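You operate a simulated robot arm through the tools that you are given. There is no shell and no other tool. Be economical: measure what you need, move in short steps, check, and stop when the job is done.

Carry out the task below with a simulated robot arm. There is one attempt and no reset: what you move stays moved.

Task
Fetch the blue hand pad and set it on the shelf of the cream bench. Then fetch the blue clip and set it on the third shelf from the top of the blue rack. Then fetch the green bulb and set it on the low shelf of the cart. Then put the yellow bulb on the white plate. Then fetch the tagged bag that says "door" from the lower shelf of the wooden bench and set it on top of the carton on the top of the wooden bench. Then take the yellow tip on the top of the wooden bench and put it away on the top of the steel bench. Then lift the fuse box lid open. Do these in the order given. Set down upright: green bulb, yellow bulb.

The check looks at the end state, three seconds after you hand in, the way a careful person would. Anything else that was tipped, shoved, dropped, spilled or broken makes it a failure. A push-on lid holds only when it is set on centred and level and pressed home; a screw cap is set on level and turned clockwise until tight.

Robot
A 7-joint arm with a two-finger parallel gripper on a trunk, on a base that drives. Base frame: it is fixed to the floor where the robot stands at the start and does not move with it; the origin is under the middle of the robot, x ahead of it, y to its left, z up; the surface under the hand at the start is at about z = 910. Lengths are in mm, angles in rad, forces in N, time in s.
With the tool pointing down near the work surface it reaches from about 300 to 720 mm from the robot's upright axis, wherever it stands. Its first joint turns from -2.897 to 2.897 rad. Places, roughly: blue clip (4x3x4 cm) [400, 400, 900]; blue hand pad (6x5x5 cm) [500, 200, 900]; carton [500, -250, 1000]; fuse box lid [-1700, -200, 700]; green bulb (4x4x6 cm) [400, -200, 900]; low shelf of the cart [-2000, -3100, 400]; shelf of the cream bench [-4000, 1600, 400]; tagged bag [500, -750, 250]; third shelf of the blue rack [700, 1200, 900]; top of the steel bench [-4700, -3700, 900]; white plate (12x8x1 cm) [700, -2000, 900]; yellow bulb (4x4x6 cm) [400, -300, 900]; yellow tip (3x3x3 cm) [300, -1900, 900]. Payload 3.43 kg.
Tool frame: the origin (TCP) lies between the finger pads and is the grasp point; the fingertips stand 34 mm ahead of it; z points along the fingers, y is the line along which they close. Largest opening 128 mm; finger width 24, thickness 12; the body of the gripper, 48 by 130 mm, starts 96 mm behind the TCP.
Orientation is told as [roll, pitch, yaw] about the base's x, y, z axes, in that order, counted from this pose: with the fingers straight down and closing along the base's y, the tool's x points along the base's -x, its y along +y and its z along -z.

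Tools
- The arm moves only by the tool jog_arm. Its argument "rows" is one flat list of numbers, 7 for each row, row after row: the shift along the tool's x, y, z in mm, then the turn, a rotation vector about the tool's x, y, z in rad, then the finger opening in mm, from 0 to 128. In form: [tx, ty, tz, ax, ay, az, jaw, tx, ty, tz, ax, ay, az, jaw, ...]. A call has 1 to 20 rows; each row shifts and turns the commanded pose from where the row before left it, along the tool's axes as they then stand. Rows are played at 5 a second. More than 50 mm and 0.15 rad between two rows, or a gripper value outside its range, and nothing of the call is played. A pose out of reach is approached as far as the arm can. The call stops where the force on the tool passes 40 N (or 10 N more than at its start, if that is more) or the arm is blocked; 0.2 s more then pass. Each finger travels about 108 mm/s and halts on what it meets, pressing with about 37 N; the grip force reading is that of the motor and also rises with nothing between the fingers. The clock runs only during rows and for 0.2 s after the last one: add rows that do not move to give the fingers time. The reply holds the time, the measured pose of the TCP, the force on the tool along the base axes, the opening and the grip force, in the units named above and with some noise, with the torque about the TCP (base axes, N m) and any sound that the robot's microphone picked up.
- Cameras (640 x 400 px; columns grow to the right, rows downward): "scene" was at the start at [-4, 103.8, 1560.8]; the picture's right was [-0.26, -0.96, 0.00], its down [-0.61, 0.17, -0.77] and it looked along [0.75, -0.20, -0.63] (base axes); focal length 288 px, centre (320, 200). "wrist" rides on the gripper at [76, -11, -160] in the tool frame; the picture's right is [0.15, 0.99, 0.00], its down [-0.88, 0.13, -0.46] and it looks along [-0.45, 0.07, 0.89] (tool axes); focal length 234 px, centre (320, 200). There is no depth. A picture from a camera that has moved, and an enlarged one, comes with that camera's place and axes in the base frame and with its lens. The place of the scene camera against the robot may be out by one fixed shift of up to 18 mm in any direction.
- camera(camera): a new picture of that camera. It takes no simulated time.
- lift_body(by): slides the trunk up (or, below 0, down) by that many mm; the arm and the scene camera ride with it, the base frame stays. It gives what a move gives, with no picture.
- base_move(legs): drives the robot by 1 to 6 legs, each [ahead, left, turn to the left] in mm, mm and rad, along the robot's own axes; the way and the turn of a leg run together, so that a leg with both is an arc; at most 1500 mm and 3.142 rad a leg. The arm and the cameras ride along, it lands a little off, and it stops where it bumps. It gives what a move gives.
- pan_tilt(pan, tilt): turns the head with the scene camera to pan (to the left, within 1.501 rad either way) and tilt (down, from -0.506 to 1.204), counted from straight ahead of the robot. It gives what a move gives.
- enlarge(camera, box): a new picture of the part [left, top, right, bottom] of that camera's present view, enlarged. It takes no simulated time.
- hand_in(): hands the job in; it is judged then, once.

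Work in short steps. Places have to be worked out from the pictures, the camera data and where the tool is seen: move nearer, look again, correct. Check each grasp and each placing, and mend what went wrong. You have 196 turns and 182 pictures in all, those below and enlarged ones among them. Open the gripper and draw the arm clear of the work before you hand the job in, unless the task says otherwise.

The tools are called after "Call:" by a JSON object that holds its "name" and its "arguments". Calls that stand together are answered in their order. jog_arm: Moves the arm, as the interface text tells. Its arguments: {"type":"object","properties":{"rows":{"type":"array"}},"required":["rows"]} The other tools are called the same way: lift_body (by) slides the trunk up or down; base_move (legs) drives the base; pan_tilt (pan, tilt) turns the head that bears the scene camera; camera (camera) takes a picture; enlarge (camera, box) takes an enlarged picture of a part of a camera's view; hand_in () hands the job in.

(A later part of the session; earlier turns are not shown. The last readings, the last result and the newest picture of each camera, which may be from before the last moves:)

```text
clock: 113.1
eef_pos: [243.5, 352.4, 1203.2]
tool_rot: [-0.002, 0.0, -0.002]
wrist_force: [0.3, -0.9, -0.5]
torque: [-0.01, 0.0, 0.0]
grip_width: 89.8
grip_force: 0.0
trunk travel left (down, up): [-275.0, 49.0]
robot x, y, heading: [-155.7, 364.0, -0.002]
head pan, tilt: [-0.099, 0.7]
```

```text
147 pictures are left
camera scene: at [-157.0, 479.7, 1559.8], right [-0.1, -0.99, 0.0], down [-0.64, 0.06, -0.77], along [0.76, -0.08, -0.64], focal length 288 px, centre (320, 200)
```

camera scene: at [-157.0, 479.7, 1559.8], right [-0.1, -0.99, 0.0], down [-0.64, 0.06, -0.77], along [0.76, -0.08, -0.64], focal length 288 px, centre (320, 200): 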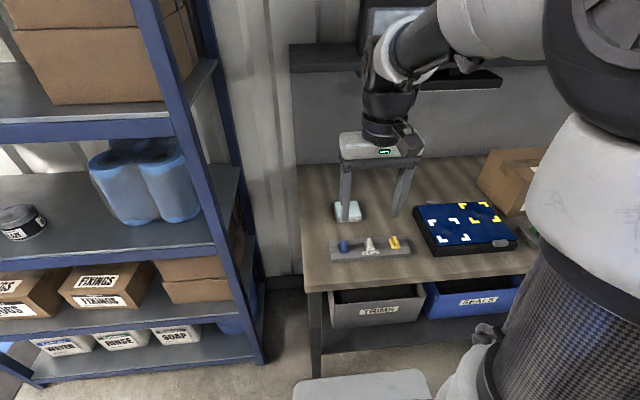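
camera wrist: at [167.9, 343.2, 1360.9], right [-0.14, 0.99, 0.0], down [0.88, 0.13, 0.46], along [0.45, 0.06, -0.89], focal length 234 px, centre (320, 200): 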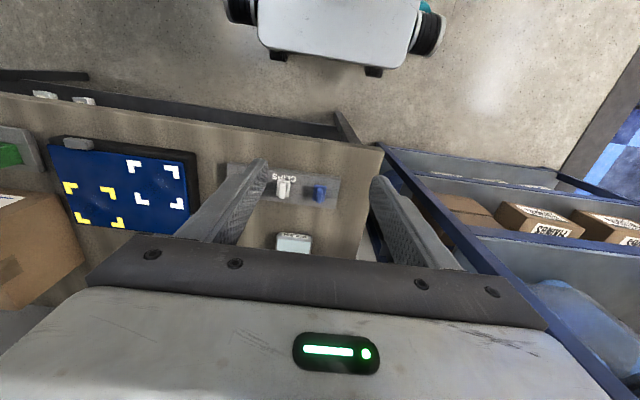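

The clip is near (365,367). I lower to a pre-grasp pose and tilt the fingers forward 0.7 rad, so it can later be set under the rack shelf at the same tilt.

Call:
{"name": "jog_arm", "arguments": {"rows": [-11, 3.5, 40, 0, 0, 0, 60, -11, 3.5, 40, 0, 0, 0, 60, -11, 3.5, 40, 0, 0, 0, 60, -11, 3.5, 40, 0, 0, 0, 60, 0, 0, 0, 0, -0.14, 0, 60, 0, 0, 0, 0, -0.14, 0, 60, 0, 0, 0, 0, -0.14, 0, 60, 0, 0, 0, 0, -0.14, 0, 60, 0, 0, 0, 0, -0.14, 0, 60, 0, 0, 0, 0, 0, 0, 60]}}

Call:
{"name": "camera", "arguments": {"camera": "wrist"}}

Call:
{"name": "enlarge", "arguments": {"camera": "scene", "box": [300, 130, 460, 290]}}

```text
clock: 115.3
eef_pos: [296.5, 368.2, 1043.4]
tool_rot: [-0.001, -0.699, -0.001]
wrist_force: [0.0, -0.3, -0.4]
torque: [0.02, -0.03, 0.01]
grip_width: 59.7
grip_force: 0.0
out of reach, approached as far as the arm can: row 9
trunk travel left (down, up): [-275.0, 49.0]
robot x, y, heading: [-155.1, 358.4, 0.003]
head pan, tilt: [-0.099, 0.7]
```

```text
146 pictures are left
camera wrist: at [136.4, 357.0, 1116.2], right [-0.11, 0.99, -0.1], down [0.38, 0.13, 0.92], along [0.92, 0.06, -0.39], focal length 234 px, centre (320, 200)
```

wrist: 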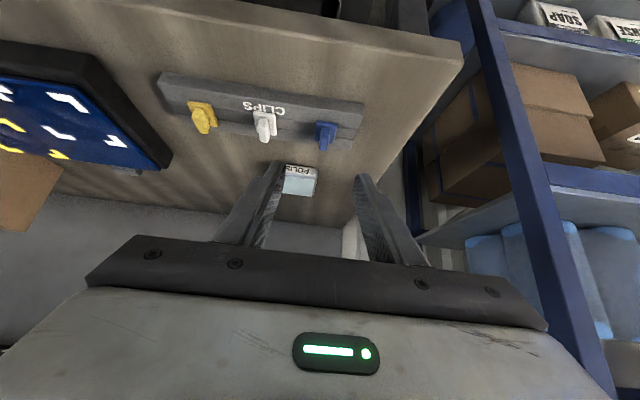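

```text
2.50 times, centred on (380, 210) of scene
camera zoom: at [-157.0, 479.7, 1559.8], right [-0.1, -0.99, 0.0], down [-0.64, 0.07, -0.76], along [0.76, -0.08, -0.64], focal length 720 px, centre (170, 175)
```

zoom: 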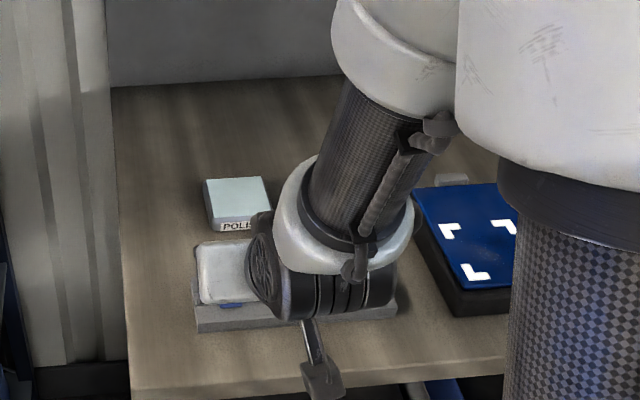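

The tray is square to the base, clip near (370,370). I approach halfway along the tool axis and look again.

Call:
{"name": "jog_arm", "arguments": {"rows": [0.9, 1, 27, 0, 0, 0, 60, 0.9, 1, 27, 0, 0, 0, 60, 0, 0, 0, 0, 0, 0, 60]}}

Call:
{"name": "enlarge", "arguments": {"camera": "wrist", "box": [200, 60, 440, 210]}}

```text
clock: 116.1
eef_pos: [330.7, 368.8, 999.5]
tool_rot: [-0.003, -0.701, -0.003]
wrist_force: [0.3, -0.1, 0.7]
torque: [-0.02, 0.01, -0.01]
grip_width: 60.0
grip_force: 0.1
trunk travel left (down, up): [-275.0, 49.0]
robot x, y, heading: [-153.8, 360.1, -0.003]
head pan, tilt: [-0.099, 0.7]
```

```text
2.67 times, centred on (320, 135) of wrist
camera zoom: at [170.1, 358.6, 1072.8], right [-0.11, 0.99, -0.1], down [0.38, 0.13, 0.92], along [0.92, 0.06, -0.39], focal length 624 px, centre (320, 373)
```

zoom: 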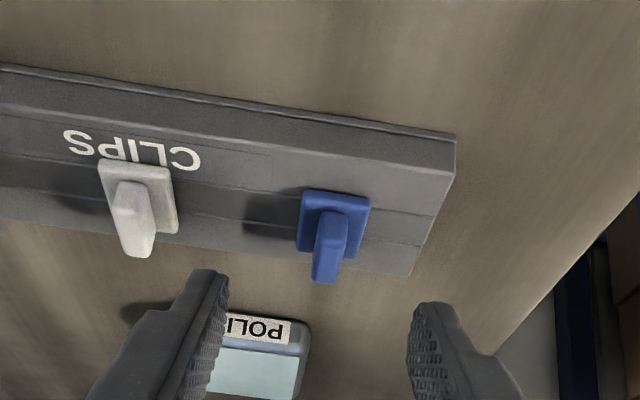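

Estimated clip: base plate x 352–390, centre y≈369.5, fin top z≈948. I descend along the tool axis to TCP ≈(358,369.5,962) and close.

Call:
{"name": "jog_arm", "arguments": {"rows": [1, 0.3, 15.5, 0, 0, 0, 50, 1, 0.3, 15.5, 0, 0, 0, 50, 1, 0.2, 15.5, 0, 0, 0, 50, 0, 0, 0, 0, 0, 0, 50]}}

Call:
{"name": "enlarge", "arguments": {"camera": "wrist", "box": [220, 90, 420, 215]}}

```text
clock: 117.1
eef_pos: [360.1, 370.1, 961.7]
tool_rot: [-0.002, -0.702, -0.002]
wrist_force: [0.3, 0.3, 1.3]
torque: [0.0, 0.05, 0.0]
grip_width: 50.1
grip_force: 0.1
trunk travel left (down, up): [-275.0, 49.0]
robot x, y, heading: [-152.9, 362.3, 0.002]
head pan, tilt: [-0.099, 0.7]
```

```text
3.20 times, centred on (320, 152) of wrist
camera zoom: at [198.3, 360.5, 1035.2], right [-0.11, 0.99, -0.1], down [0.38, 0.13, 0.92], along [0.92, 0.06, -0.39], focal length 749 px, centre (320, 352)
```

zoom: 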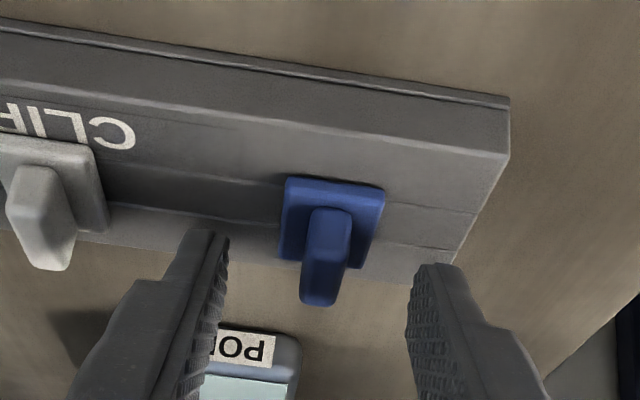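

Triangulating, the fin top is at about x≤375, z≈946, so fingers should be ~12 mm further back. I shift and close.

Call:
{"name": "jog_arm", "arguments": {"rows": [9.2, 0, -7.7, 0, 0, 0, 50, 1.3, 0, 1.5, 0, 0, 0, 50, 0, 0, 0, 0, 0, 0, 25, 0, 0, 0, 0, 0, 0, 0, 0, 0, 0, 0, 0, 0, 0, 0, 0, 0, 0, 0, 0, 0]}}

Call:
{"name": "enlarge", "arguments": {"camera": "wrist", "box": [220, 90, 420, 215]}}

```text
clock: 118.5
eef_pos: [346.1, 370.0, 959.1]
tool_rot: [-0.002, -0.7, -0.001]
wrist_force: [0.3, 0.6, 0.2]
torque: [0.03, 0.02, 0.02]
grip_width: 8.7
grip_force: 36.3
trunk travel left (down, up): [-275.0, 49.0]
robot x, y, heading: [-152.9, 362.8, 0.001]
head pan, tilt: [-0.099, 0.7]
```

```text
3.20 times, centred on (320, 152) of wrist
camera zoom: at [185.4, 359.7, 1033.2], right [-0.11, 0.99, -0.1], down [0.38, 0.13, 0.92], along [0.92, 0.06, -0.39], focal length 749 px, centre (320, 352)
```

zoom: 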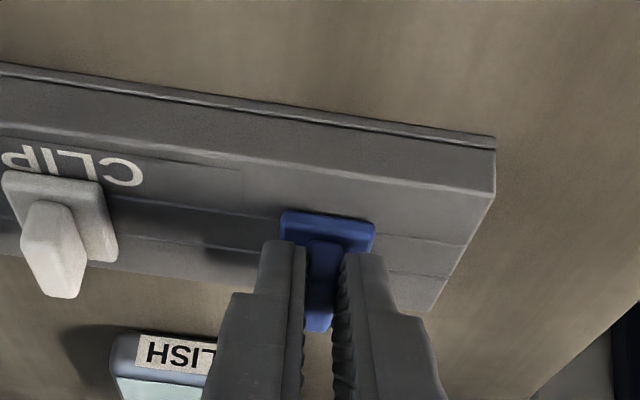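

Gripped at 8.7 mm on the fin. Lift straight up and verify.

Call:
{"name": "jog_arm", "arguments": {"rows": [-13, 0, -15, 0, 0, 0, 0, -26, 0, -30.6, 0, 0, 0, 0, -26, 0, -30.6, 0, 0, 0, 0, -26, 0, -30.6, 0, 0, 0, 0, -26, 0, -30.6, 0, 0, 0, 0, 0, 0, 0, 0, 0, 0, 0]}}

Call:
{"name": "enlarge", "arguments": {"camera": "wrist", "box": [180, 50, 440, 215]}}

```text
clock: 119.9
eef_pos: [347.3, 371.7, 1139.9]
tool_rot: [-0.004, -0.698, -0.001]
wrist_force: [-0.2, -0.1, 0.0]
torque: [0.01, -0.03, 0.0]
grip_width: 9.1
grip_force: 37.5
trunk travel left (down, up): [-275.0, 49.0]
robot x, y, heading: [-155.7, 361.5, -0.002]
head pan, tilt: [-0.099, 0.7]
```

```text
2.42 times, centred on (310, 132) of wrist
camera zoom: at [185.8, 361.3, 1212.7], right [-0.11, 0.99, -0.1], down [0.38, 0.13, 0.92], along [0.92, 0.06, -0.39], focal length 568 px, centre (344, 364)
```

zoom: 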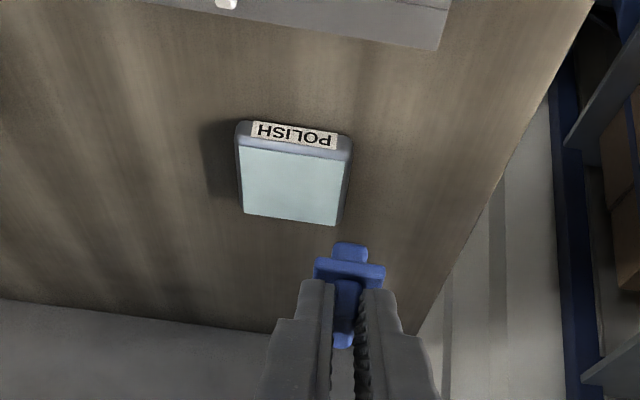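

The clip is held, with its stem below the plate. I back off, strafe left to face the rack's gap between jars and rolls (y≈1150), and look.

Call:
{"name": "base_move", "arguments": {"legs": [[-200, 0, 0], [0, 790, 0]]}}

Call:
{"name": "pan_tilt", "arguments": {"pan": 0.1, "tilt": 0.5}}

Call:
{"name": "camera", "arguments": {"camera": "scene"}}

Call:
{"name": "camera", "arguments": {"camera": "wrist"}}

```text
clock: 129.1
eef_pos: [159.6, 1148.3, 1140.3]
tool_rot: [-0.002, -0.702, -0.027]
wrist_force: [-0.7, -0.7, -0.4]
torque: [0.03, -0.01, 0.0]
grip_width: 8.9
grip_force: 37.2
trunk travel left (down, up): [-275.0, 49.0]
robot x, y, heading: [-341.7, 1155.9, -0.029]
head pan, tilt: [-0.099, 0.7]
```

```text
clock: 129.8
eef_pos: [160.3, 1146.7, 1139.3]
tool_rot: [-0.002, -0.7, -0.027]
wrist_force: [0.7, 0.1, -0.1]
torque: [-0.02, -0.01, 0.01]
grip_width: 9.0
grip_force: 36.7
trunk travel left (down, up): [-275.0, 49.0]
robot x, y, heading: [-343.0, 1149.5, -0.032]
head pan, tilt: [0.099, 0.499]
```

```text
140 pictures are left
camera scene: at [-334.2, 1286.0, 1577.4], right [0.07, -1.0, 0.0], down [-0.48, -0.03, -0.88], along [0.88, 0.06, -0.48], focal length 288 px, centre (320, 200)
```

scene: 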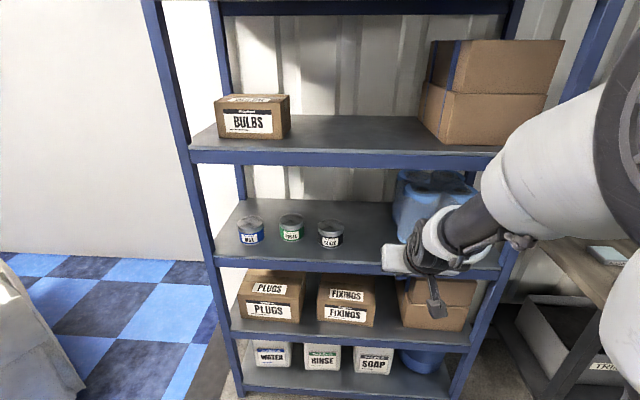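

```text
139 pictures are left
camera wrist: at [-1.5, 1141.0, 1212.3], right [-0.08, 0.99, -0.1], down [0.38, 0.12, 0.92], along [0.92, 0.04, -0.39], focal length 234 px, centre (320, 200)
```

wrist: 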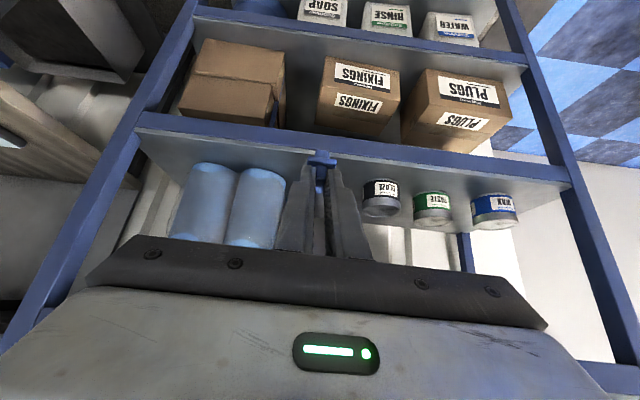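

The gap centre is y≈1160. I lower to z≈1030 and drive ahead so that the clip comes over the shelf.

Call:
{"name": "jog_arm", "arguments": {"rows": [23.6, 0, 28, 0, 0, 0, 0, 23.6, 0, 28, 0, 0, 0, 0, 23.6, 0, 28, 0, 0, 0, 0, 0, 0, 0, 0, 0, 0, 0]}}

Call:
{"name": "base_move", "arguments": {"legs": [[0, 0, 0.03], [250, 0, 0]]}}

Call:
{"name": "camera", "arguments": {"camera": "wrist"}}

Call:
{"name": "camera", "arguments": {"camera": "scene"}}

```text
clock: 130.8
eef_pos: [159.4, 1145.1, 1028.0]
tool_rot: [-0.001, -0.7, -0.028]
wrist_force: [0.4, 0.0, -0.2]
torque: [-0.01, 0.01, 0.01]
grip_width: 8.5
grip_force: 38.0
trunk travel left (down, up): [-275.0, 49.0]
robot x, y, heading: [-345.1, 1152.5, -0.03]
head pan, tilt: [0.099, 0.499]
```

```text
clock: 133.0
eef_pos: [409.4, 1160.9, 1029.2]
tool_rot: [-0.001, -0.701, 0.002]
wrist_force: [-0.2, -1.0, 0.4]
torque: [-0.02, 0.03, 0.0]
grip_width: 8.9
grip_force: 37.6
trunk travel left (down, up): [-275.0, 49.0]
robot x, y, heading: [-93.5, 1149.7, -0.003]
head pan, tilt: [0.099, 0.499]
```

```text
138 pictures are left
camera wrist: at [248.3, 1150.7, 1102.2], right [-0.11, 0.99, -0.1], down [0.38, 0.13, 0.92], along [0.92, 0.07, -0.39], focal length 234 px, centre (320, 200)
```

wrist: 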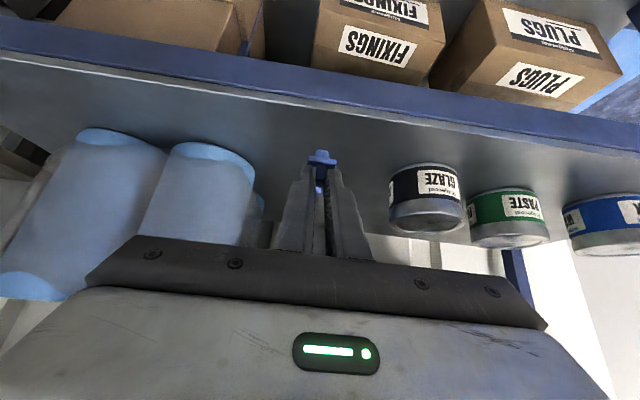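

```text
137 pictures are left
camera scene: at [-88.0, 1286.5, 1577.5], right [0.1, -0.99, 0.0], down [-0.48, -0.05, -0.88], along [0.87, 0.09, -0.48], focal length 288 px, centre (320, 200)
```

scene: 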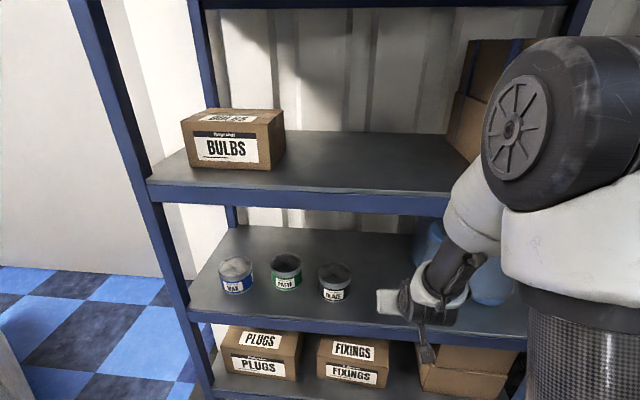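

Shelf surface estimated z≈919, front edge x≈424. I reach 65 mm further forward with the arm, then descend carefully.

Call:
{"name": "jog_arm", "arguments": {"rows": [-25, 0, 21, 0, 0, 0, 0, -25, 0, 21, 0, 0, 0, 0, 9.7, 0, 11.5, 0, 0, 0, 0, 9.7, 0, 11.5, 0, 0, 0, 0, 5, 0, 6, 0, 0, 0, 0, 0, 0, 0, 0, 0, 0, 0]}}

Call:
{"name": "camera", "arguments": {"camera": "wrist"}}

```text
clock: 134.4
eef_pos: [475.1, 1162.1, 990.7]
tool_rot: [-0.002, -0.7, 0.002]
wrist_force: [-0.3, 0.5, 0.6]
torque: [0.0, -0.01, 0.01]
grip_width: 9.1
grip_force: 36.9
trunk travel left (down, up): [-275.0, 49.0]
robot x, y, heading: [-95.2, 1148.9, 0.003]
head pan, tilt: [0.099, 0.499]
```

```text
136 pictures are left
camera wrist: at [314.0, 1149.9, 1064.1], right [-0.11, 0.99, -0.1], down [0.38, 0.13, 0.92], along [0.92, 0.07, -0.39], focal length 234 px, centre (320, 200)
```

wrist: 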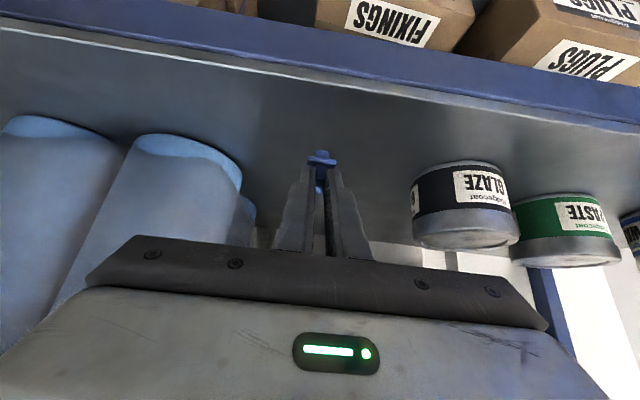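

Now descend in 4 mm steps until contact.

Call:
{"name": "jog_arm", "arguments": {"rows": [2.6, 0, 3.1, 0, 0, 0, 0, 2.6, 0, 3.1, 0, 0, 0, 0, 2.6, 0, 3.1, 0, 0, 0, 0, 0, 0, 0, 0, 0, 0, 0]}}

Call:
{"name": "jog_arm", "arguments": {"rows": [1.3, 0, 1.55, 0, 0, 0, 0, 1.3, 0, 1.55, 0, 0, 0, 0, 1.3, 0, 1.55, 0, 0, 0, 0, 0, 0, 0, 0, 0, 0, 0]}}

Call:
{"name": "enlarge", "arguments": {"camera": "wrist", "box": [240, 90, 400, 220]}}

```text
clock: 135.4
eef_pos: [475.2, 1161.5, 980.5]
tool_rot: [-0.002, -0.7, 0.001]
wrist_force: [0.3, -0.2, 0.8]
torque: [-0.02, -0.02, -0.01]
grip_width: 8.8
grip_force: 36.6
trunk travel left (down, up): [-275.0, 49.0]
robot x, y, heading: [-92.0, 1151.7, 0.004]
head pan, tilt: [0.099, 0.499]
```

```text
clock: 136.4
eef_pos: [475.6, 1162.0, 975.7]
tool_rot: [0.0, -0.705, 0.002]
wrist_force: [-2.2, -1.1, 14.5]
torque: [-0.06, -0.31, -0.04]
grip_width: 8.9
grip_force: 36.8
trunk travel left (down, up): [-275.0, 49.0]
robot x, y, heading: [-94.8, 1152.4, -0.003]
head pan, tilt: [0.099, 0.499]
```

```text
3.08 times, centred on (320, 155) of wrist
camera zoom: at [313.9, 1150.6, 1047.9], right [-0.11, 0.99, -0.1], down [0.37, 0.13, 0.92], along [0.92, 0.07, -0.39], focal length 720 px, centre (320, 338)
```

zoom: 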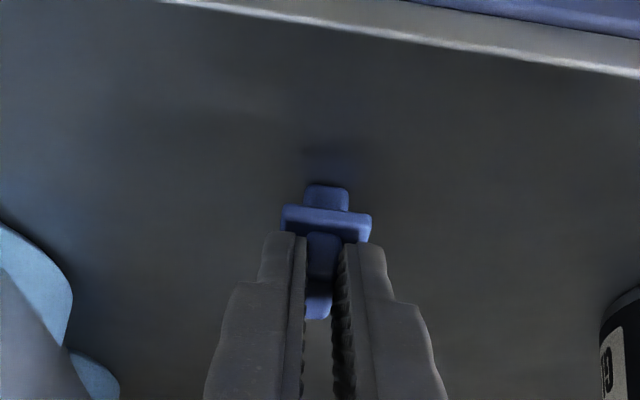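

Contact (14.5 N). I release and watch whether it stands.

Call:
{"name": "jog_arm", "arguments": {"rows": [-0.6, 0, -0.8, 0, 0, 0, 0, 0, 0, 0, 0, 0, 0, 16, 0, 0, 0, 0, 0, 0, 40, 0, 0, 0, 0, 0, 0, 40]}}

Call:
{"name": "enlarge", "arguments": {"camera": "wrist", "box": [240, 90, 400, 220]}}

```text
clock: 137.4
eef_pos: [475.2, 1162.0, 975.4]
tool_rot: [-0.002, -0.699, 0.002]
wrist_force: [0.1, -1.0, 0.6]
torque: [-0.07, -0.03, -0.02]
grip_width: 39.9
grip_force: 0.2
trunk travel left (down, up): [-275.0, 49.0]
robot x, y, heading: [-94.0, 1151.1, 0.003]
head pan, tilt: [0.099, 0.499]
```

```text
3.08 times, centred on (320, 155) of wrist
camera zoom: at [313.6, 1150.7, 1047.7], right [-0.11, 0.99, -0.1], down [0.38, 0.13, 0.92], along [0.92, 0.07, -0.39], focal length 720 px, centre (320, 338)
```

zoom: 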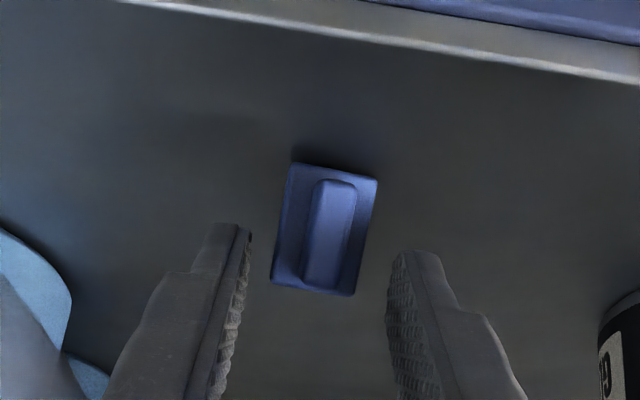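

The clip rests on the shelf on its stem and plate edge (it can't sit flatter). I retract and check.

Call:
{"name": "jog_arm", "arguments": {"rows": [0, 0, -30, 0, 0, 0, 40, 0, 0, -40, 0, 0, 0, 60, 0, 0, -40, 0, 0, 0, 60, 0, 0, 0, 0, 0, 0, 60]}}

Call:
{"name": "base_move", "arguments": {"legs": [[-300, 0, 0]]}}

Call:
{"name": "camera", "arguments": {"camera": "scene"}}

```text
clock: 138.4
eef_pos: [402.9, 1161.5, 1059.6]
tool_rot: [-0.001, -0.699, 0.003]
wrist_force: [0.6, 0.2, 0.8]
torque: [-0.02, 0.0, 0.01]
grip_width: 59.9
grip_force: 0.1
trunk travel left (down, up): [-275.0, 49.0]
robot x, y, heading: [-89.5, 1149.6, 0.003]
head pan, tilt: [0.099, 0.499]
```

```text
clock: 140.4
eef_pos: [106.8, 1160.8, 1060.1]
tool_rot: [-0.003, -0.7, 0.002]
wrist_force: [-0.2, 0.2, -0.1]
torque: [0.0, -0.02, -0.01]
grip_width: 60.0
grip_force: 0.0
trunk travel left (down, up): [-275.0, 49.0]
robot x, y, heading: [-389.2, 1154.5, -0.001]
head pan, tilt: [0.099, 0.499]
```

```text
133 pictures are left
camera scene: at [-385.8, 1286.1, 1577.5], right [0.1, -0.99, 0.0], down [-0.48, -0.05, -0.88], along [0.87, 0.09, -0.48], focal length 288 px, centre (320, 200)
```

scene: 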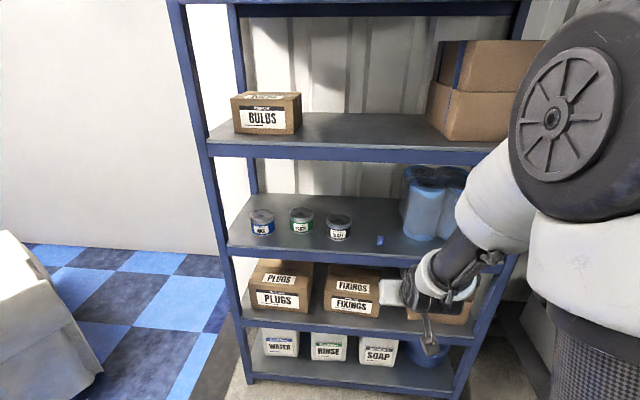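

The clip is on the third shelf. Next: green bulb near (385,-238). I strafe to y≈-238 and look.

Call:
{"name": "base_move", "arguments": {"legs": [[0, -1395, 0], [190, 0, 0]]}}

Call:
{"name": "camera", "arguments": {"camera": "wrist"}}

Call:
{"name": "pan_tilt", "arguments": {"pan": -0.1, "tilt": 0.8}}

Call:
{"name": "camera", "arguments": {"camera": "scene"}}

```text
clock: 155.0
eef_pos: [288.1, -223.3, 1060.3]
tool_rot: [-0.002, -0.699, -0.016]
wrist_force: [-0.6, 0.0, 0.0]
torque: [0.01, 0.01, 0.0]
grip_width: 60.0
grip_force: 0.1
trunk travel left (down, up): [-275.0, 49.0]
robot x, y, heading: [-207.1, -222.9, -0.011]
head pan, tilt: [0.099, 0.499]
```

```text
132 pictures are left
camera wrist: at [127.0, -231.3, 1132.3], right [-0.1, 0.99, -0.1], down [0.38, 0.13, 0.92], along [0.92, 0.05, -0.39], focal length 234 px, centre (320, 200)
```

wrist: 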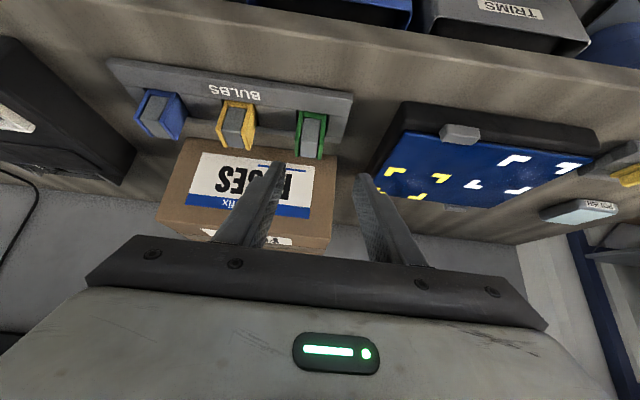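

```text
clock: 155.8
eef_pos: [287.9, -223.3, 1059.1]
tool_rot: [0.0, -0.699, -0.016]
wrist_force: [-0.2, 0.0, 0.1]
torque: [-0.02, 0.03, -0.01]
grip_width: 59.8
grip_force: 0.1
trunk travel left (down, up): [-275.0, 49.0]
robot x, y, heading: [-209.0, -219.9, -0.019]
head pan, tilt: [-0.099, 0.799]
```

```text
131 pictures are left
camera scene: at [-212.6, -105.4, 1551.6], right [-0.12, -0.99, 0.0], down [-0.71, 0.08, -0.7], along [0.69, -0.08, -0.72], focal length 288 px, centre (320, 200)
```

scene: 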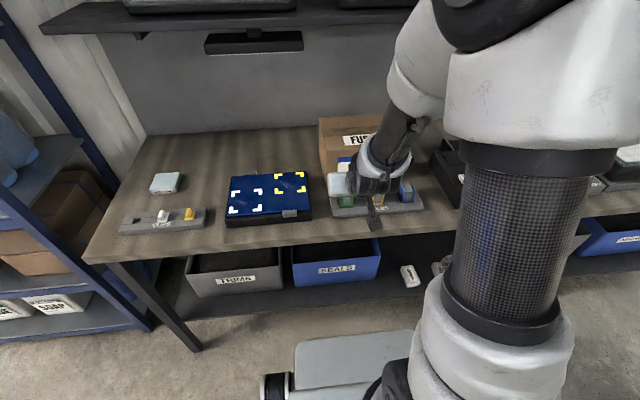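

Call:
{"name": "enlarge", "arguments": {"camera": "wrist", "box": [100, 50, 370, 180]}}

```text
2.37 times, centred on (235, 115) of wrist
camera zoom: at [126.8, -231.3, 1132.4], right [-0.1, 0.99, -0.1], down [0.38, 0.13, 0.92], along [0.92, 0.05, -0.39], focal length 555 px, centre (522, 402)
```

zoom: 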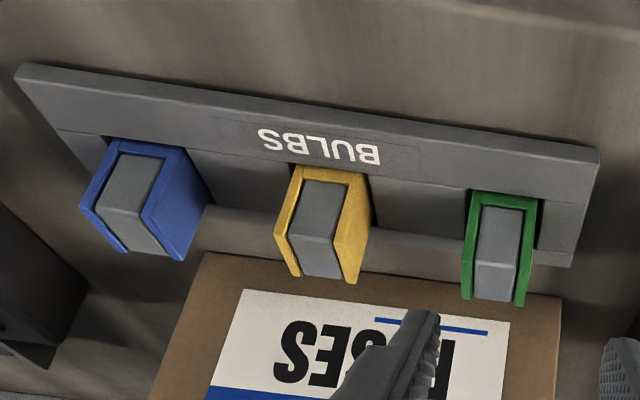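

The bulbs are sleeved boxes; green one centred near (374,-239), bottom z≈920. I approach along the tool axis, stopping short to check.

Call:
{"name": "jog_arm", "arguments": {"rows": [-1.5, -8, 25, 0, 0, 0, 74, -1.5, -7, 25, 0, 0, 0, 74, -1.5, 0, 20, 0, 0, 0, 74, 0, 0, 0, 0, 0, 0, 74]}}

Call:
{"name": "camera", "arguments": {"camera": "wrist"}}

```text
clock: 156.8
eef_pos: [335.4, -239.9, 1009.1]
tool_rot: [0.0, -0.699, -0.017]
wrist_force: [0.1, 0.8, 0.4]
torque: [-0.03, -0.02, -0.04]
grip_width: 74.1
grip_force: 0.1
trunk travel left (down, up): [-275.0, 49.0]
robot x, y, heading: [-211.0, -221.5, -0.013]
head pan, tilt: [-0.099, 0.799]
```

```text
129 pictures are left
camera wrist: at [173.8, -247.6, 1080.8], right [-0.1, 0.99, -0.1], down [0.38, 0.13, 0.92], along [0.92, 0.05, -0.39], focal length 234 px, centre (320, 200)
```

wrist: 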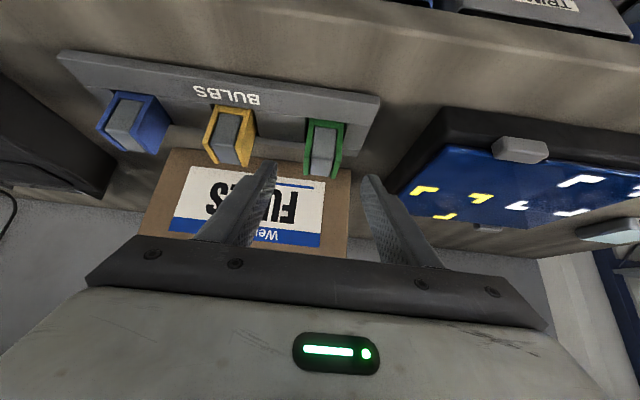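

Confirmed: near face x≈354, bottom z≈920. Descend to TCP (370,-239,964) and grip.

Call:
{"name": "jog_arm", "arguments": {"rows": [0.7, 0.4, 19, 0, 0, 0, 74, 0.7, 0.4, 19, 0, 0, 0, 74, 0.7, 0, 19, 0, 0, 0, 74, 0, 0, 0, 0, 0, 0, 55, 0, 0, 0, 0, 0, 0, 30, 0, 0, 0, 0, 0, 0, 30]}}

Call:
{"name": "camera", "arguments": {"camera": "wrist"}}

```text
clock: 158.2
eef_pos: [370.0, -239.3, 964.3]
tool_rot: [-0.002, -0.7, -0.016]
wrist_force: [-0.3, 0.5, 0.1]
torque: [0.05, -0.01, 0.03]
grip_width: 34.8
grip_force: 36.6
trunk travel left (down, up): [-275.0, 49.0]
robot x, y, heading: [-207.4, -224.7, -0.013]
head pan, tilt: [-0.099, 0.799]
```

```text
128 pictures are left
camera wrist: at [208.6, -247.3, 1036.3], right [-0.1, 0.99, -0.1], down [0.38, 0.13, 0.92], along [0.92, 0.05, -0.39], focal length 234 px, centre (320, 200)
```

wrist: 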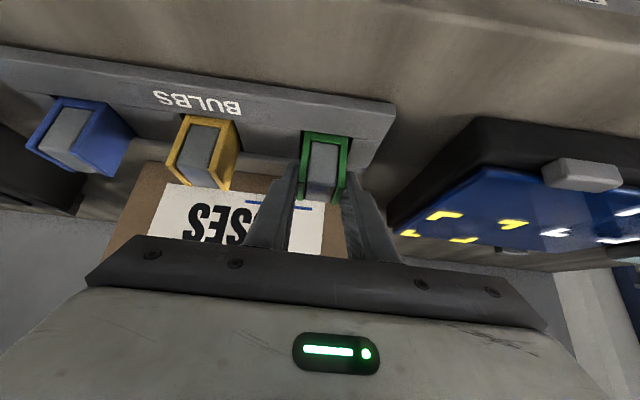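

Gripped at 34.8 mm. Lift straight up and check.

Call:
{"name": "jog_arm", "arguments": {"rows": [-13, 0, -15.3, 0, 0, 0, 30, -26, 0, -30.6, 0, 0, 0, 30, -26, 0, -30.6, 0, 0, 0, 30, -26, 0, -30.6, 0, 0, 0, 30, -26, 0, -30.6, 0, 0, 0, 30, 0, 0, 0, 0, 0, 0, 30]}}

Call:
{"name": "camera", "arguments": {"camera": "wrist"}}

Call:
{"name": "pan_tilt", "arguments": {"pan": -1.4, "tilt": 0.3}}

Call:
{"name": "camera", "arguments": {"camera": "scene"}}

```text
clock: 159.6
eef_pos: [371.5, -238.9, 1142.8]
tool_rot: [-0.002, -0.7, -0.014]
wrist_force: [-0.2, 0.4, -0.1]
torque: [-0.01, 0.0, 0.02]
grip_width: 35.0
grip_force: 36.9
trunk travel left (down, up): [-275.0, 49.0]
robot x, y, heading: [-212.0, -223.5, -0.014]
head pan, tilt: [-0.099, 0.799]
```

```text
127 pictures are left
camera wrist: at [210.4, -247.4, 1216.4], right [-0.1, 0.99, -0.1], down [0.38, 0.13, 0.92], along [0.92, 0.05, -0.39], focal length 234 px, centre (320, 200)
```

wrist: 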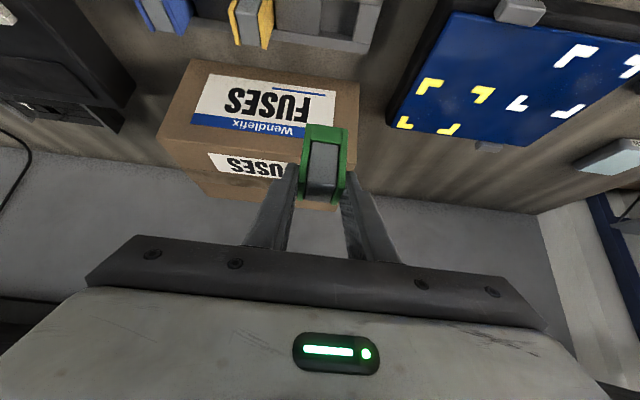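

```text
clock: 161.1
eef_pos: [371.9, -238.9, 1143.4]
tool_rot: [-0.002, -0.7, -0.014]
wrist_force: [-0.3, -0.2, -0.2]
torque: [0.02, 0.02, 0.0]
grip_width: 34.5
grip_force: 36.9
trunk travel left (down, up): [-275.0, 49.0]
robot x, y, heading: [-212.3, -221.3, -0.017]
head pan, tilt: [-1.4, 0.3]
```

```text
126 pictures are left
camera scene: at [-278.3, -188.4, 1595.8], right [-0.99, -0.15, 0.0], down [-0.05, 0.29, -0.96], along [0.15, -0.94, -0.3], focal length 288 px, centre (320, 200)
```

scene: 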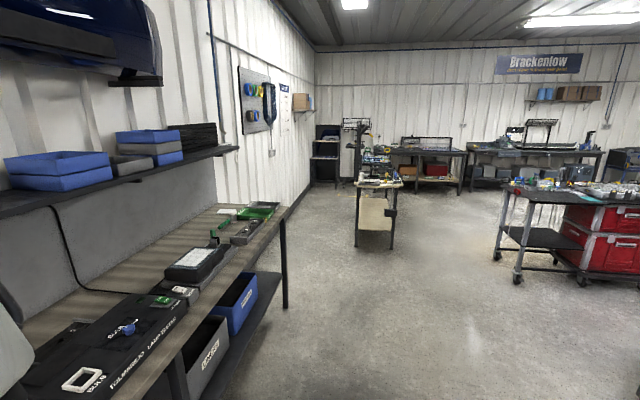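

Bulb held. The cart with the low shelf stands near (-2000,-3050). I back off, turn toward -y, drive 1500 and look.

Call:
{"name": "base_move", "arguments": {"legs": [[-330, 0, 0], [0, 0, -1.555], [1500, 0, 0]]}}

Call:
{"name": "pan_tilt", "arguments": {"pan": -1.0, "tilt": 0.4}}

Call:
{"name": "camera", "arguments": {"camera": "scene"}}

Call:
{"name": "pan_tilt", "arguments": {"pan": 0.9, "tilt": 0.5}}

Call:
{"name": "camera", "arguments": {"camera": "scene"}}

```text
clock: 174.1
eef_pos: [-537.0, -2300.5, 1142.8]
tool_rot: [-0.001, -0.7, -1.568]
wrist_force: [-1.0, -0.6, -0.1]
torque: [0.0, 0.0, -0.02]
grip_width: 34.6
grip_force: 37.0
trunk travel left (down, up): [-275.0, 49.0]
robot x, y, heading: [-530.9, -1717.0, -1.572]
head pan, tilt: [-1.4, 0.3]
```

```text
clock: 175.0
eef_pos: [-536.5, -2301.2, 1142.5]
tool_rot: [-0.002, -0.7, -1.57]
wrist_force: [-0.1, 1.3, -0.7]
torque: [0.01, -0.02, -0.01]
grip_width: 34.7
grip_force: 37.3
trunk travel left (down, up): [-275.0, 49.0]
robot x, y, heading: [-534.9, -1718.2, -1.571]
head pan, tilt: [-1.0, 0.4]
```

```text
125 pictures are left
camera scene: at [-466.5, -1694.1, 1586.6], right [-0.54, 0.84, 0.0], down [0.33, 0.21, -0.92], along [-0.78, -0.5, -0.39], focal length 288 px, centre (320, 200)
```

scene: 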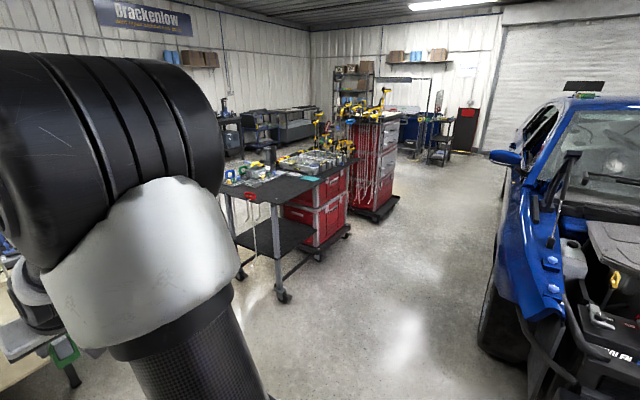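

```text
clock: 176.9
eef_pos: [-537.3, -2302.0, 1143.5]
tool_rot: [-0.003, -0.702, -1.571]
wrist_force: [-0.1, 1.1, -1.4]
torque: [-0.03, 0.01, 0.0]
grip_width: 34.6
grip_force: 36.8
trunk travel left (down, up): [-275.0, 49.0]
robot x, y, heading: [-533.6, -1719.4, -1.571]
head pan, tilt: [0.901, 0.499]
```

```text
124 pictures are left
camera scene: at [-317.2, -1700.5, 1577.5], right [-0.62, -0.78, 0.0], down [-0.38, 0.3, -0.88], along [0.69, -0.55, -0.48], focal length 288 px, centre (320, 200)
```

scene: 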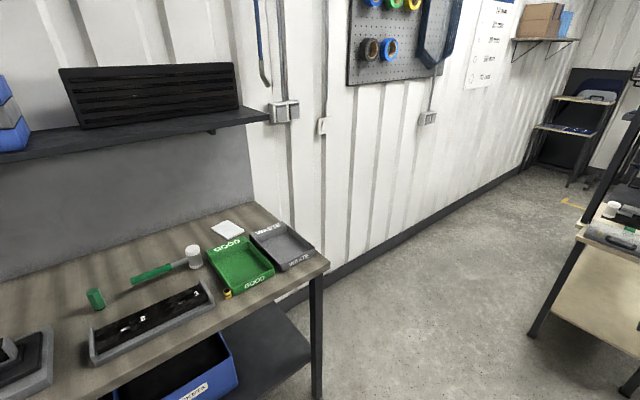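

The cart's long open side faces +y with edge at y≈-2905. I drive to y≈-2200 and strafe to x≈-1980.

Call:
{"name": "base_move", "arguments": {"legs": [[430, 0, 0], [0, -1430, 0]]}}

Call:
{"name": "pan_tilt", "arguments": {"pan": 0.3, "tilt": 0.7}}

Call:
{"name": "camera", "arguments": {"camera": "scene"}}

```text
clock: 193.0
eef_pos: [-1967.5, -2733.1, 1142.4]
tool_rot: [-0.002, -0.7, -1.562]
wrist_force: [-0.1, -1.3, 0.0]
torque: [0.0, 0.0, 0.0]
grip_width: 34.8
grip_force: 36.9
trunk travel left (down, up): [-275.0, 49.0]
robot x, y, heading: [-1963.9, -2153.7, -1.56]
head pan, tilt: [0.901, 0.499]
```

```text
clock: 194.0
eef_pos: [-1967.2, -2733.5, 1143.3]
tool_rot: [-0.001, -0.7, -1.561]
wrist_force: [-0.1, -0.4, 0.8]
torque: [0.01, -0.01, 0.0]
grip_width: 34.6
grip_force: 37.2
trunk travel left (down, up): [-275.0, 49.0]
robot x, y, heading: [-1961.3, -2151.4, -1.56]
head pan, tilt: [0.3, 0.7]
```

```text
123 pictures are left
camera scene: at [-1797.0, -2156.1, 1559.8], right [-0.95, -0.3, 0.0], down [-0.2, 0.61, -0.77], along [0.23, -0.73, -0.64], focal length 288 px, centre (320, 200)
```

scene: 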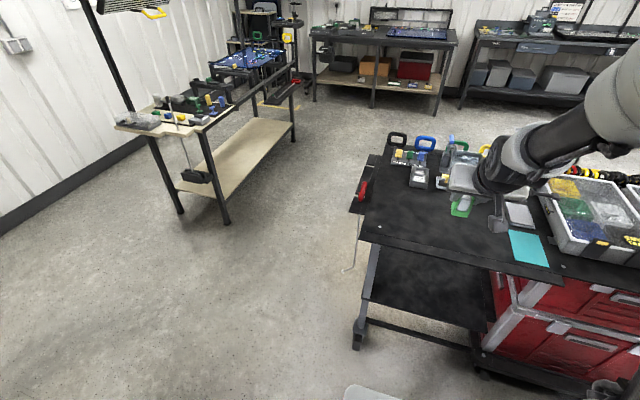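

The low shelf panel is free in front of the red cabinet; target x≈-1980, y≈-2965. I draw the arm back, lower the trunk, then lower the hand in front of the cart.

Call:
{"name": "jog_arm", "arguments": {"rows": [34.5, 0, -29, 0, 0, 0, 30, 34.5, 0, -29, 0, 0, 0, 30, 0, 0, 0, 0, 0, 0, 30]}}

Call:
{"name": "lift_body", "arguments": {"by": -275}}

Call:
{"name": "jog_arm", "arguments": {"rows": [25.8, 0, 30.6, 0, 0, 0, 30, 25.8, 0, 30.6, 0, 0, 0, 30, 25.8, 0, 30.6, 0, 0, 0, 30, 25.8, 0, 30.6, 0, 0, 0, 30, 25.8, 0, 30.6, 0, 0, 0, 30, 25.8, 0, 30.6, 0, 0, 0, 30, 25.8, 0, 30.6, 0, 0, 0, 30, 25.8, 0, 30.6, 0, 0, 0, 30, 0, 0, 0, 0, 0, 0, 30]}}

Call:
{"name": "camera", "arguments": {"camera": "scene"}}

Call:
{"name": "camera", "arguments": {"camera": "wrist"}}

```text
clock: 194.8
eef_pos: [-1965.6, -2641.7, 1144.9]
tool_rot: [-0.003, -0.701, -1.563]
wrist_force: [0.2, -0.1, -0.4]
torque: [-0.03, -0.03, 0.0]
grip_width: 34.7
grip_force: 37.0
trunk travel left (down, up): [-275.0, 49.0]
robot x, y, heading: [-1962.5, -2156.8, -1.558]
head pan, tilt: [0.3, 0.7]
```

```text
clock: 197.6
eef_pos: [-1967.5, -2642.6, 868.2]
tool_rot: [-0.001, -0.7, -1.561]
wrist_force: [-0.1, 0.3, -1.3]
torque: [0.01, 0.0, 0.0]
grip_width: 34.9
grip_force: 37.4
trunk travel left (down, up): [0.0, 324.0]
robot x, y, heading: [-1962.2, -2150.3, -1.563]
head pan, tilt: [0.3, 0.7]
```

```text
clock: 199.6
eef_pos: [-1967.3, -2642.3, 548.9]
tool_rot: [0.0, -0.701, -1.562]
wrist_force: [0.3, 0.5, -0.5]
torque: [-0.01, 0.0, 0.0]
grip_width: 34.9
grip_force: 36.7
trunk travel left (down, up): [0.0, 324.0]
robot x, y, heading: [-1968.2, -2151.2, -1.562]
head pan, tilt: [0.3, 0.7]
```

```text
122 pictures are left
camera scene: at [-1797.0, -2156.1, 1284.8], right [-0.95, -0.3, 0.0], down [-0.2, 0.61, -0.76], along [0.23, -0.73, -0.64], focal length 288 px, centre (320, 200)
```

scene: 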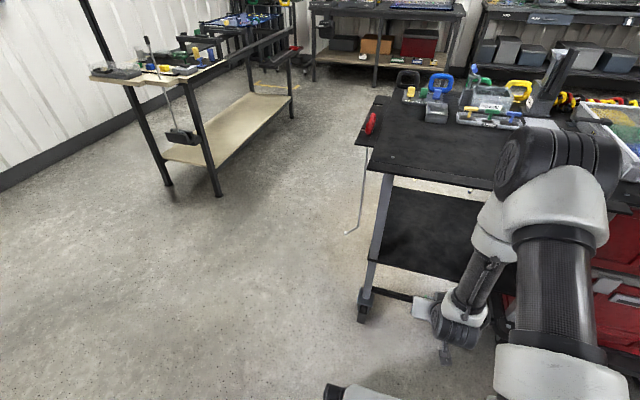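

```text
121 pictures are left
camera wrist: at [-1979.7, -2480.8, 620.8], right [0.99, 0.12, -0.1], down [0.13, -0.38, 0.92], along [0.07, -0.92, -0.39], focal length 234 px, centre (320, 200)
```

wrist: 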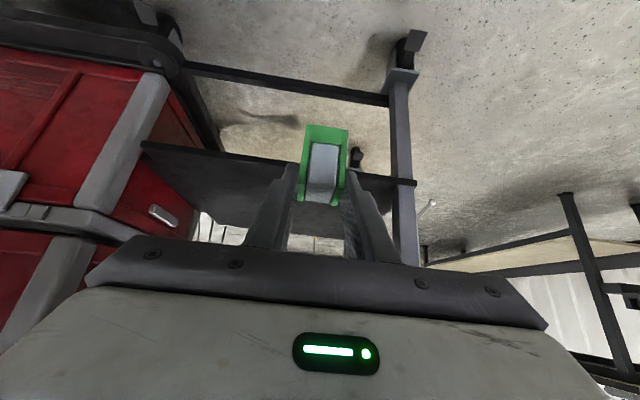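

Shelf z≈388, edge y≈-2898. I lower to z≈505 and extend the arm 175 mm forward, then check.

Call:
{"name": "jog_arm", "arguments": {"rows": [28, -8, 33.6, 0, 0, 0, 30, -33.5, -7, 28.2, 0, 0, 0, 30, -33.5, 0, 28.2, 0, 0, 0, 30, -33.5, 0, 28.2, 0, 0, 0, 30, -33.5, 0, 28.2, 0, 0, 0, 30, 0, 0, 0, 0, 0, 0, 30]}}

Call:
{"name": "camera", "arguments": {"camera": "scene"}}

Call:
{"name": "camera", "arguments": {"camera": "wrist"}}

```text
clock: 201.0
eef_pos: [-1980.4, -2818.9, 506.3]
tool_rot: [-0.001, -0.698, -1.563]
wrist_force: [0.2, -0.2, -0.2]
torque: [0.0, -0.03, 0.02]
grip_width: 34.8
grip_force: 37.3
trunk travel left (down, up): [0.0, 324.0]
robot x, y, heading: [-1969.9, -2150.5, -1.561]
head pan, tilt: [0.3, 0.7]
```

```text
120 pictures are left
camera scene: at [-1797.0, -2156.1, 1284.8], right [-0.95, -0.3, 0.0], down [-0.2, 0.61, -0.76], along [0.23, -0.73, -0.64], focal length 288 px, centre (320, 200)
```

scene: 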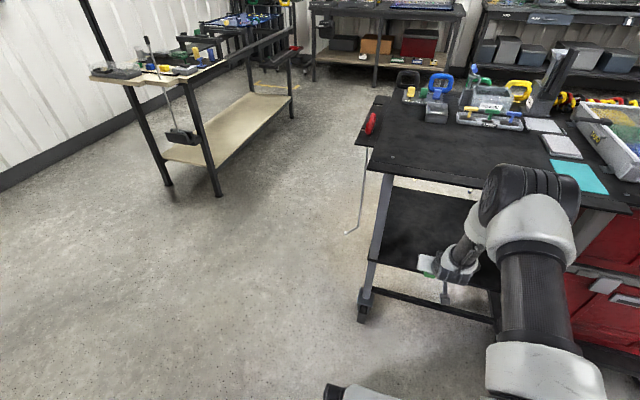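

```text
119 pictures are left
camera wrist: at [-1992.5, -2657.1, 578.8], right [0.99, 0.12, -0.1], down [0.13, -0.38, 0.92], along [0.07, -0.92, -0.39], focal length 234 px, centre (320, 200)
```

wrist: 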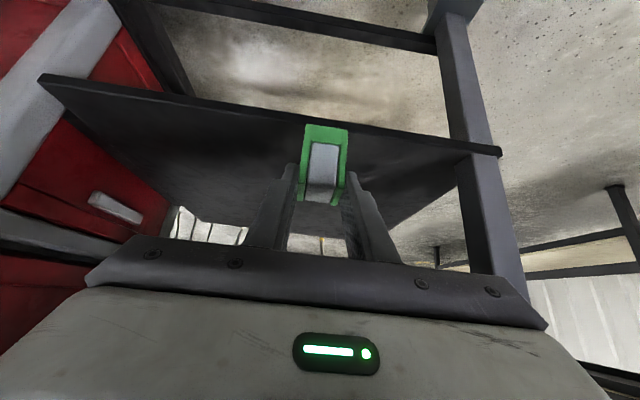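

Elbow is well short of the cart top. I drive ahead 140 mm.

Call:
{"name": "base_move", "arguments": {"legs": [[140, 0, 0]]}}

Call:
{"name": "camera", "arguments": {"camera": "scene"}}

Call:
{"name": "camera", "arguments": {"camera": "wrist"}}

```text
clock: 202.5
eef_pos: [-1974.2, -2955.0, 503.8]
tool_rot: [-0.002, -0.693, -1.559]
wrist_force: [-0.5, 0.4, -0.7]
torque: [0.02, 0.0, 0.01]
grip_width: 34.8
grip_force: 37.3
trunk travel left (down, up): [0.0, 324.0]
robot x, y, heading: [-1964.7, -2294.4, -1.562]
head pan, tilt: [0.3, 0.7]
stopped in leg 1: the robot was blocked; the commanded pose is now the measured one
```

```text
118 pictures are left
camera scene: at [-1795.7, -2297.4, 1284.7], right [-0.95, -0.31, 0.0], down [-0.2, 0.61, -0.77], along [0.23, -0.73, -0.64], focal length 288 px, centre (320, 200)
```

scene: 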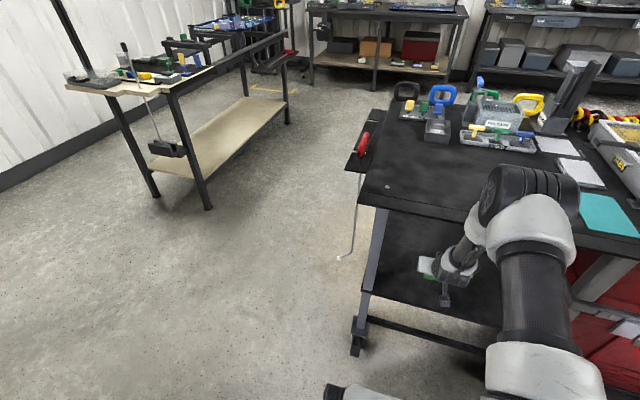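

```text
117 pictures are left
camera wrist: at [-1989.3, -2795.7, 577.2], right [0.99, 0.12, -0.1], down [0.14, -0.39, 0.91], along [0.08, -0.91, -0.4], focal length 234 px, centre (320, 200)
```

wrist: 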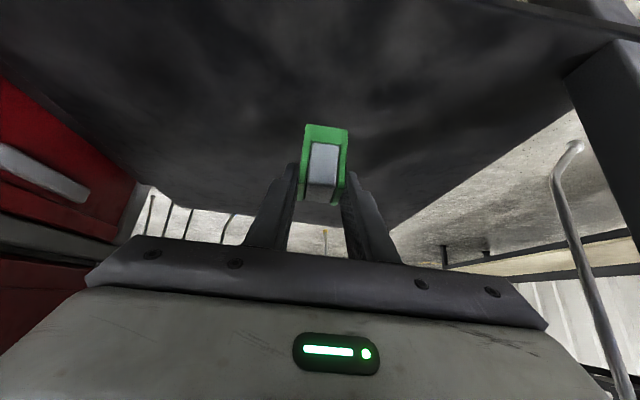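

The forearm seems to have touched the cart's top edge. I back off 30 mm and check nothing shifted.

Call:
{"name": "base_move", "arguments": {"legs": [[-30, 0, 0]]}}

Call:
{"name": "enlarge", "arguments": {"camera": "scene", "box": [340, 60, 640, 340]}}

```text
clock: 203.3
eef_pos: [-1975.7, -2927.0, 502.6]
tool_rot: [-0.002, -0.693, -1.557]
wrist_force: [-0.3, 0.3, -0.5]
torque: [0.04, -0.01, 0.0]
grip_width: 34.9
grip_force: 37.3
trunk travel left (down, up): [0.0, 324.0]
robot x, y, heading: [-1964.9, -2265.4, -1.558]
head pan, tilt: [0.3, 0.7]
```

```text
1.43 times, centred on (490, 200) of scene
camera zoom: at [-1796.0, -2268.5, 1284.7], right [-0.95, -0.31, 0.0], down [-0.2, 0.61, -0.76], along [0.24, -0.73, -0.64], focal length 411 px, centre (77, 200)
```

zoom: 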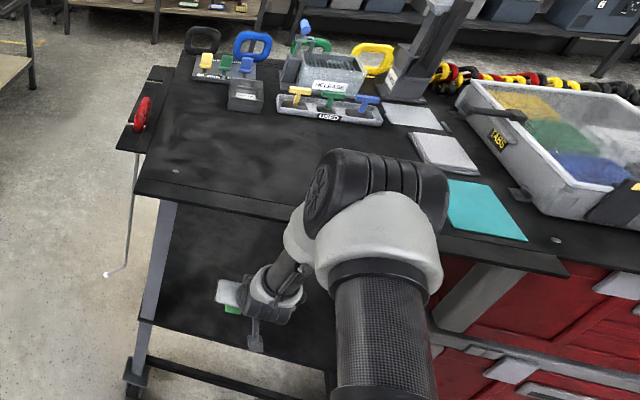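

Nothing shifted. I descend under the top, restoring the exact grasp tilt.

Call:
{"name": "jog_arm", "arguments": {"rows": [9.7, 0, 11.5, 0, -0.007, 0, 30, 9.7, 0, 11.5, 0, 0, 0, 30, 6.4, 0, 7.6, 0, 0, 0, 30, 0, 0, 0, 0, 0, 0, 30]}}

Call:
{"name": "camera", "arguments": {"camera": "wrist"}}

Call:
{"name": "enlarge", "arguments": {"camera": "scene", "box": [360, 120, 600, 340]}}

```text
clock: 204.3
eef_pos: [-1976.1, -2928.2, 463.8]
tool_rot: [-0.001, -0.701, -1.559]
wrist_force: [-0.7, 0.5, 0.0]
torque: [0.02, -0.02, 0.01]
grip_width: 35.0
grip_force: 37.2
trunk travel left (down, up): [0.0, 324.0]
robot x, y, heading: [-1964.1, -2264.1, -1.56]
head pan, tilt: [0.3, 0.7]
```

```text
115 pictures are left
camera wrist: at [-1989.5, -2767.1, 536.2], right [0.99, 0.12, -0.1], down [0.14, -0.38, 0.92], along [0.08, -0.92, -0.39], focal length 234 px, centre (320, 200)
```

wrist: 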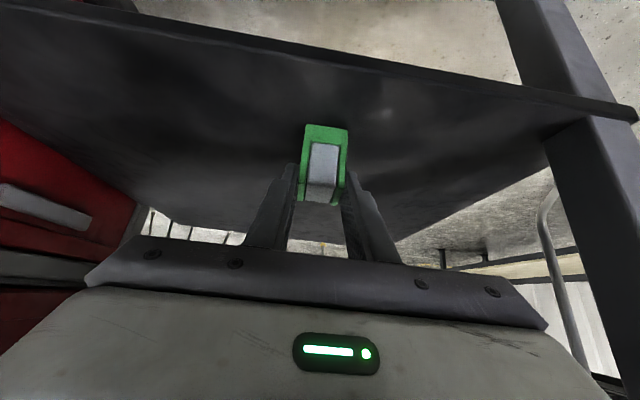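

```text
1.82 times, centred on (480, 230) of scene
camera zoom: at [-1796.0, -2268.4, 1284.8], right [-0.95, -0.31, 0.0], down [-0.2, 0.61, -0.76], along [0.24, -0.73, -0.64], focal length 524 px, centre (29, 146)
```

zoom: 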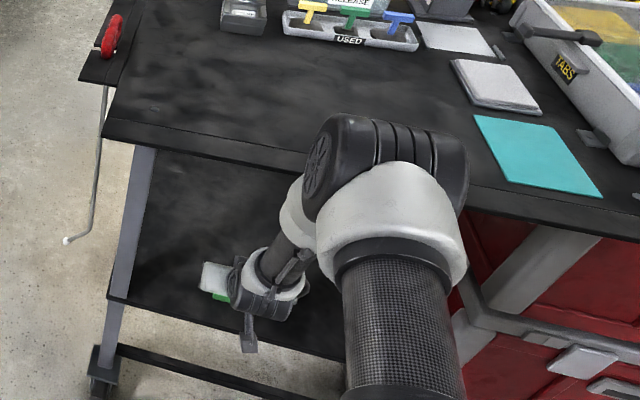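

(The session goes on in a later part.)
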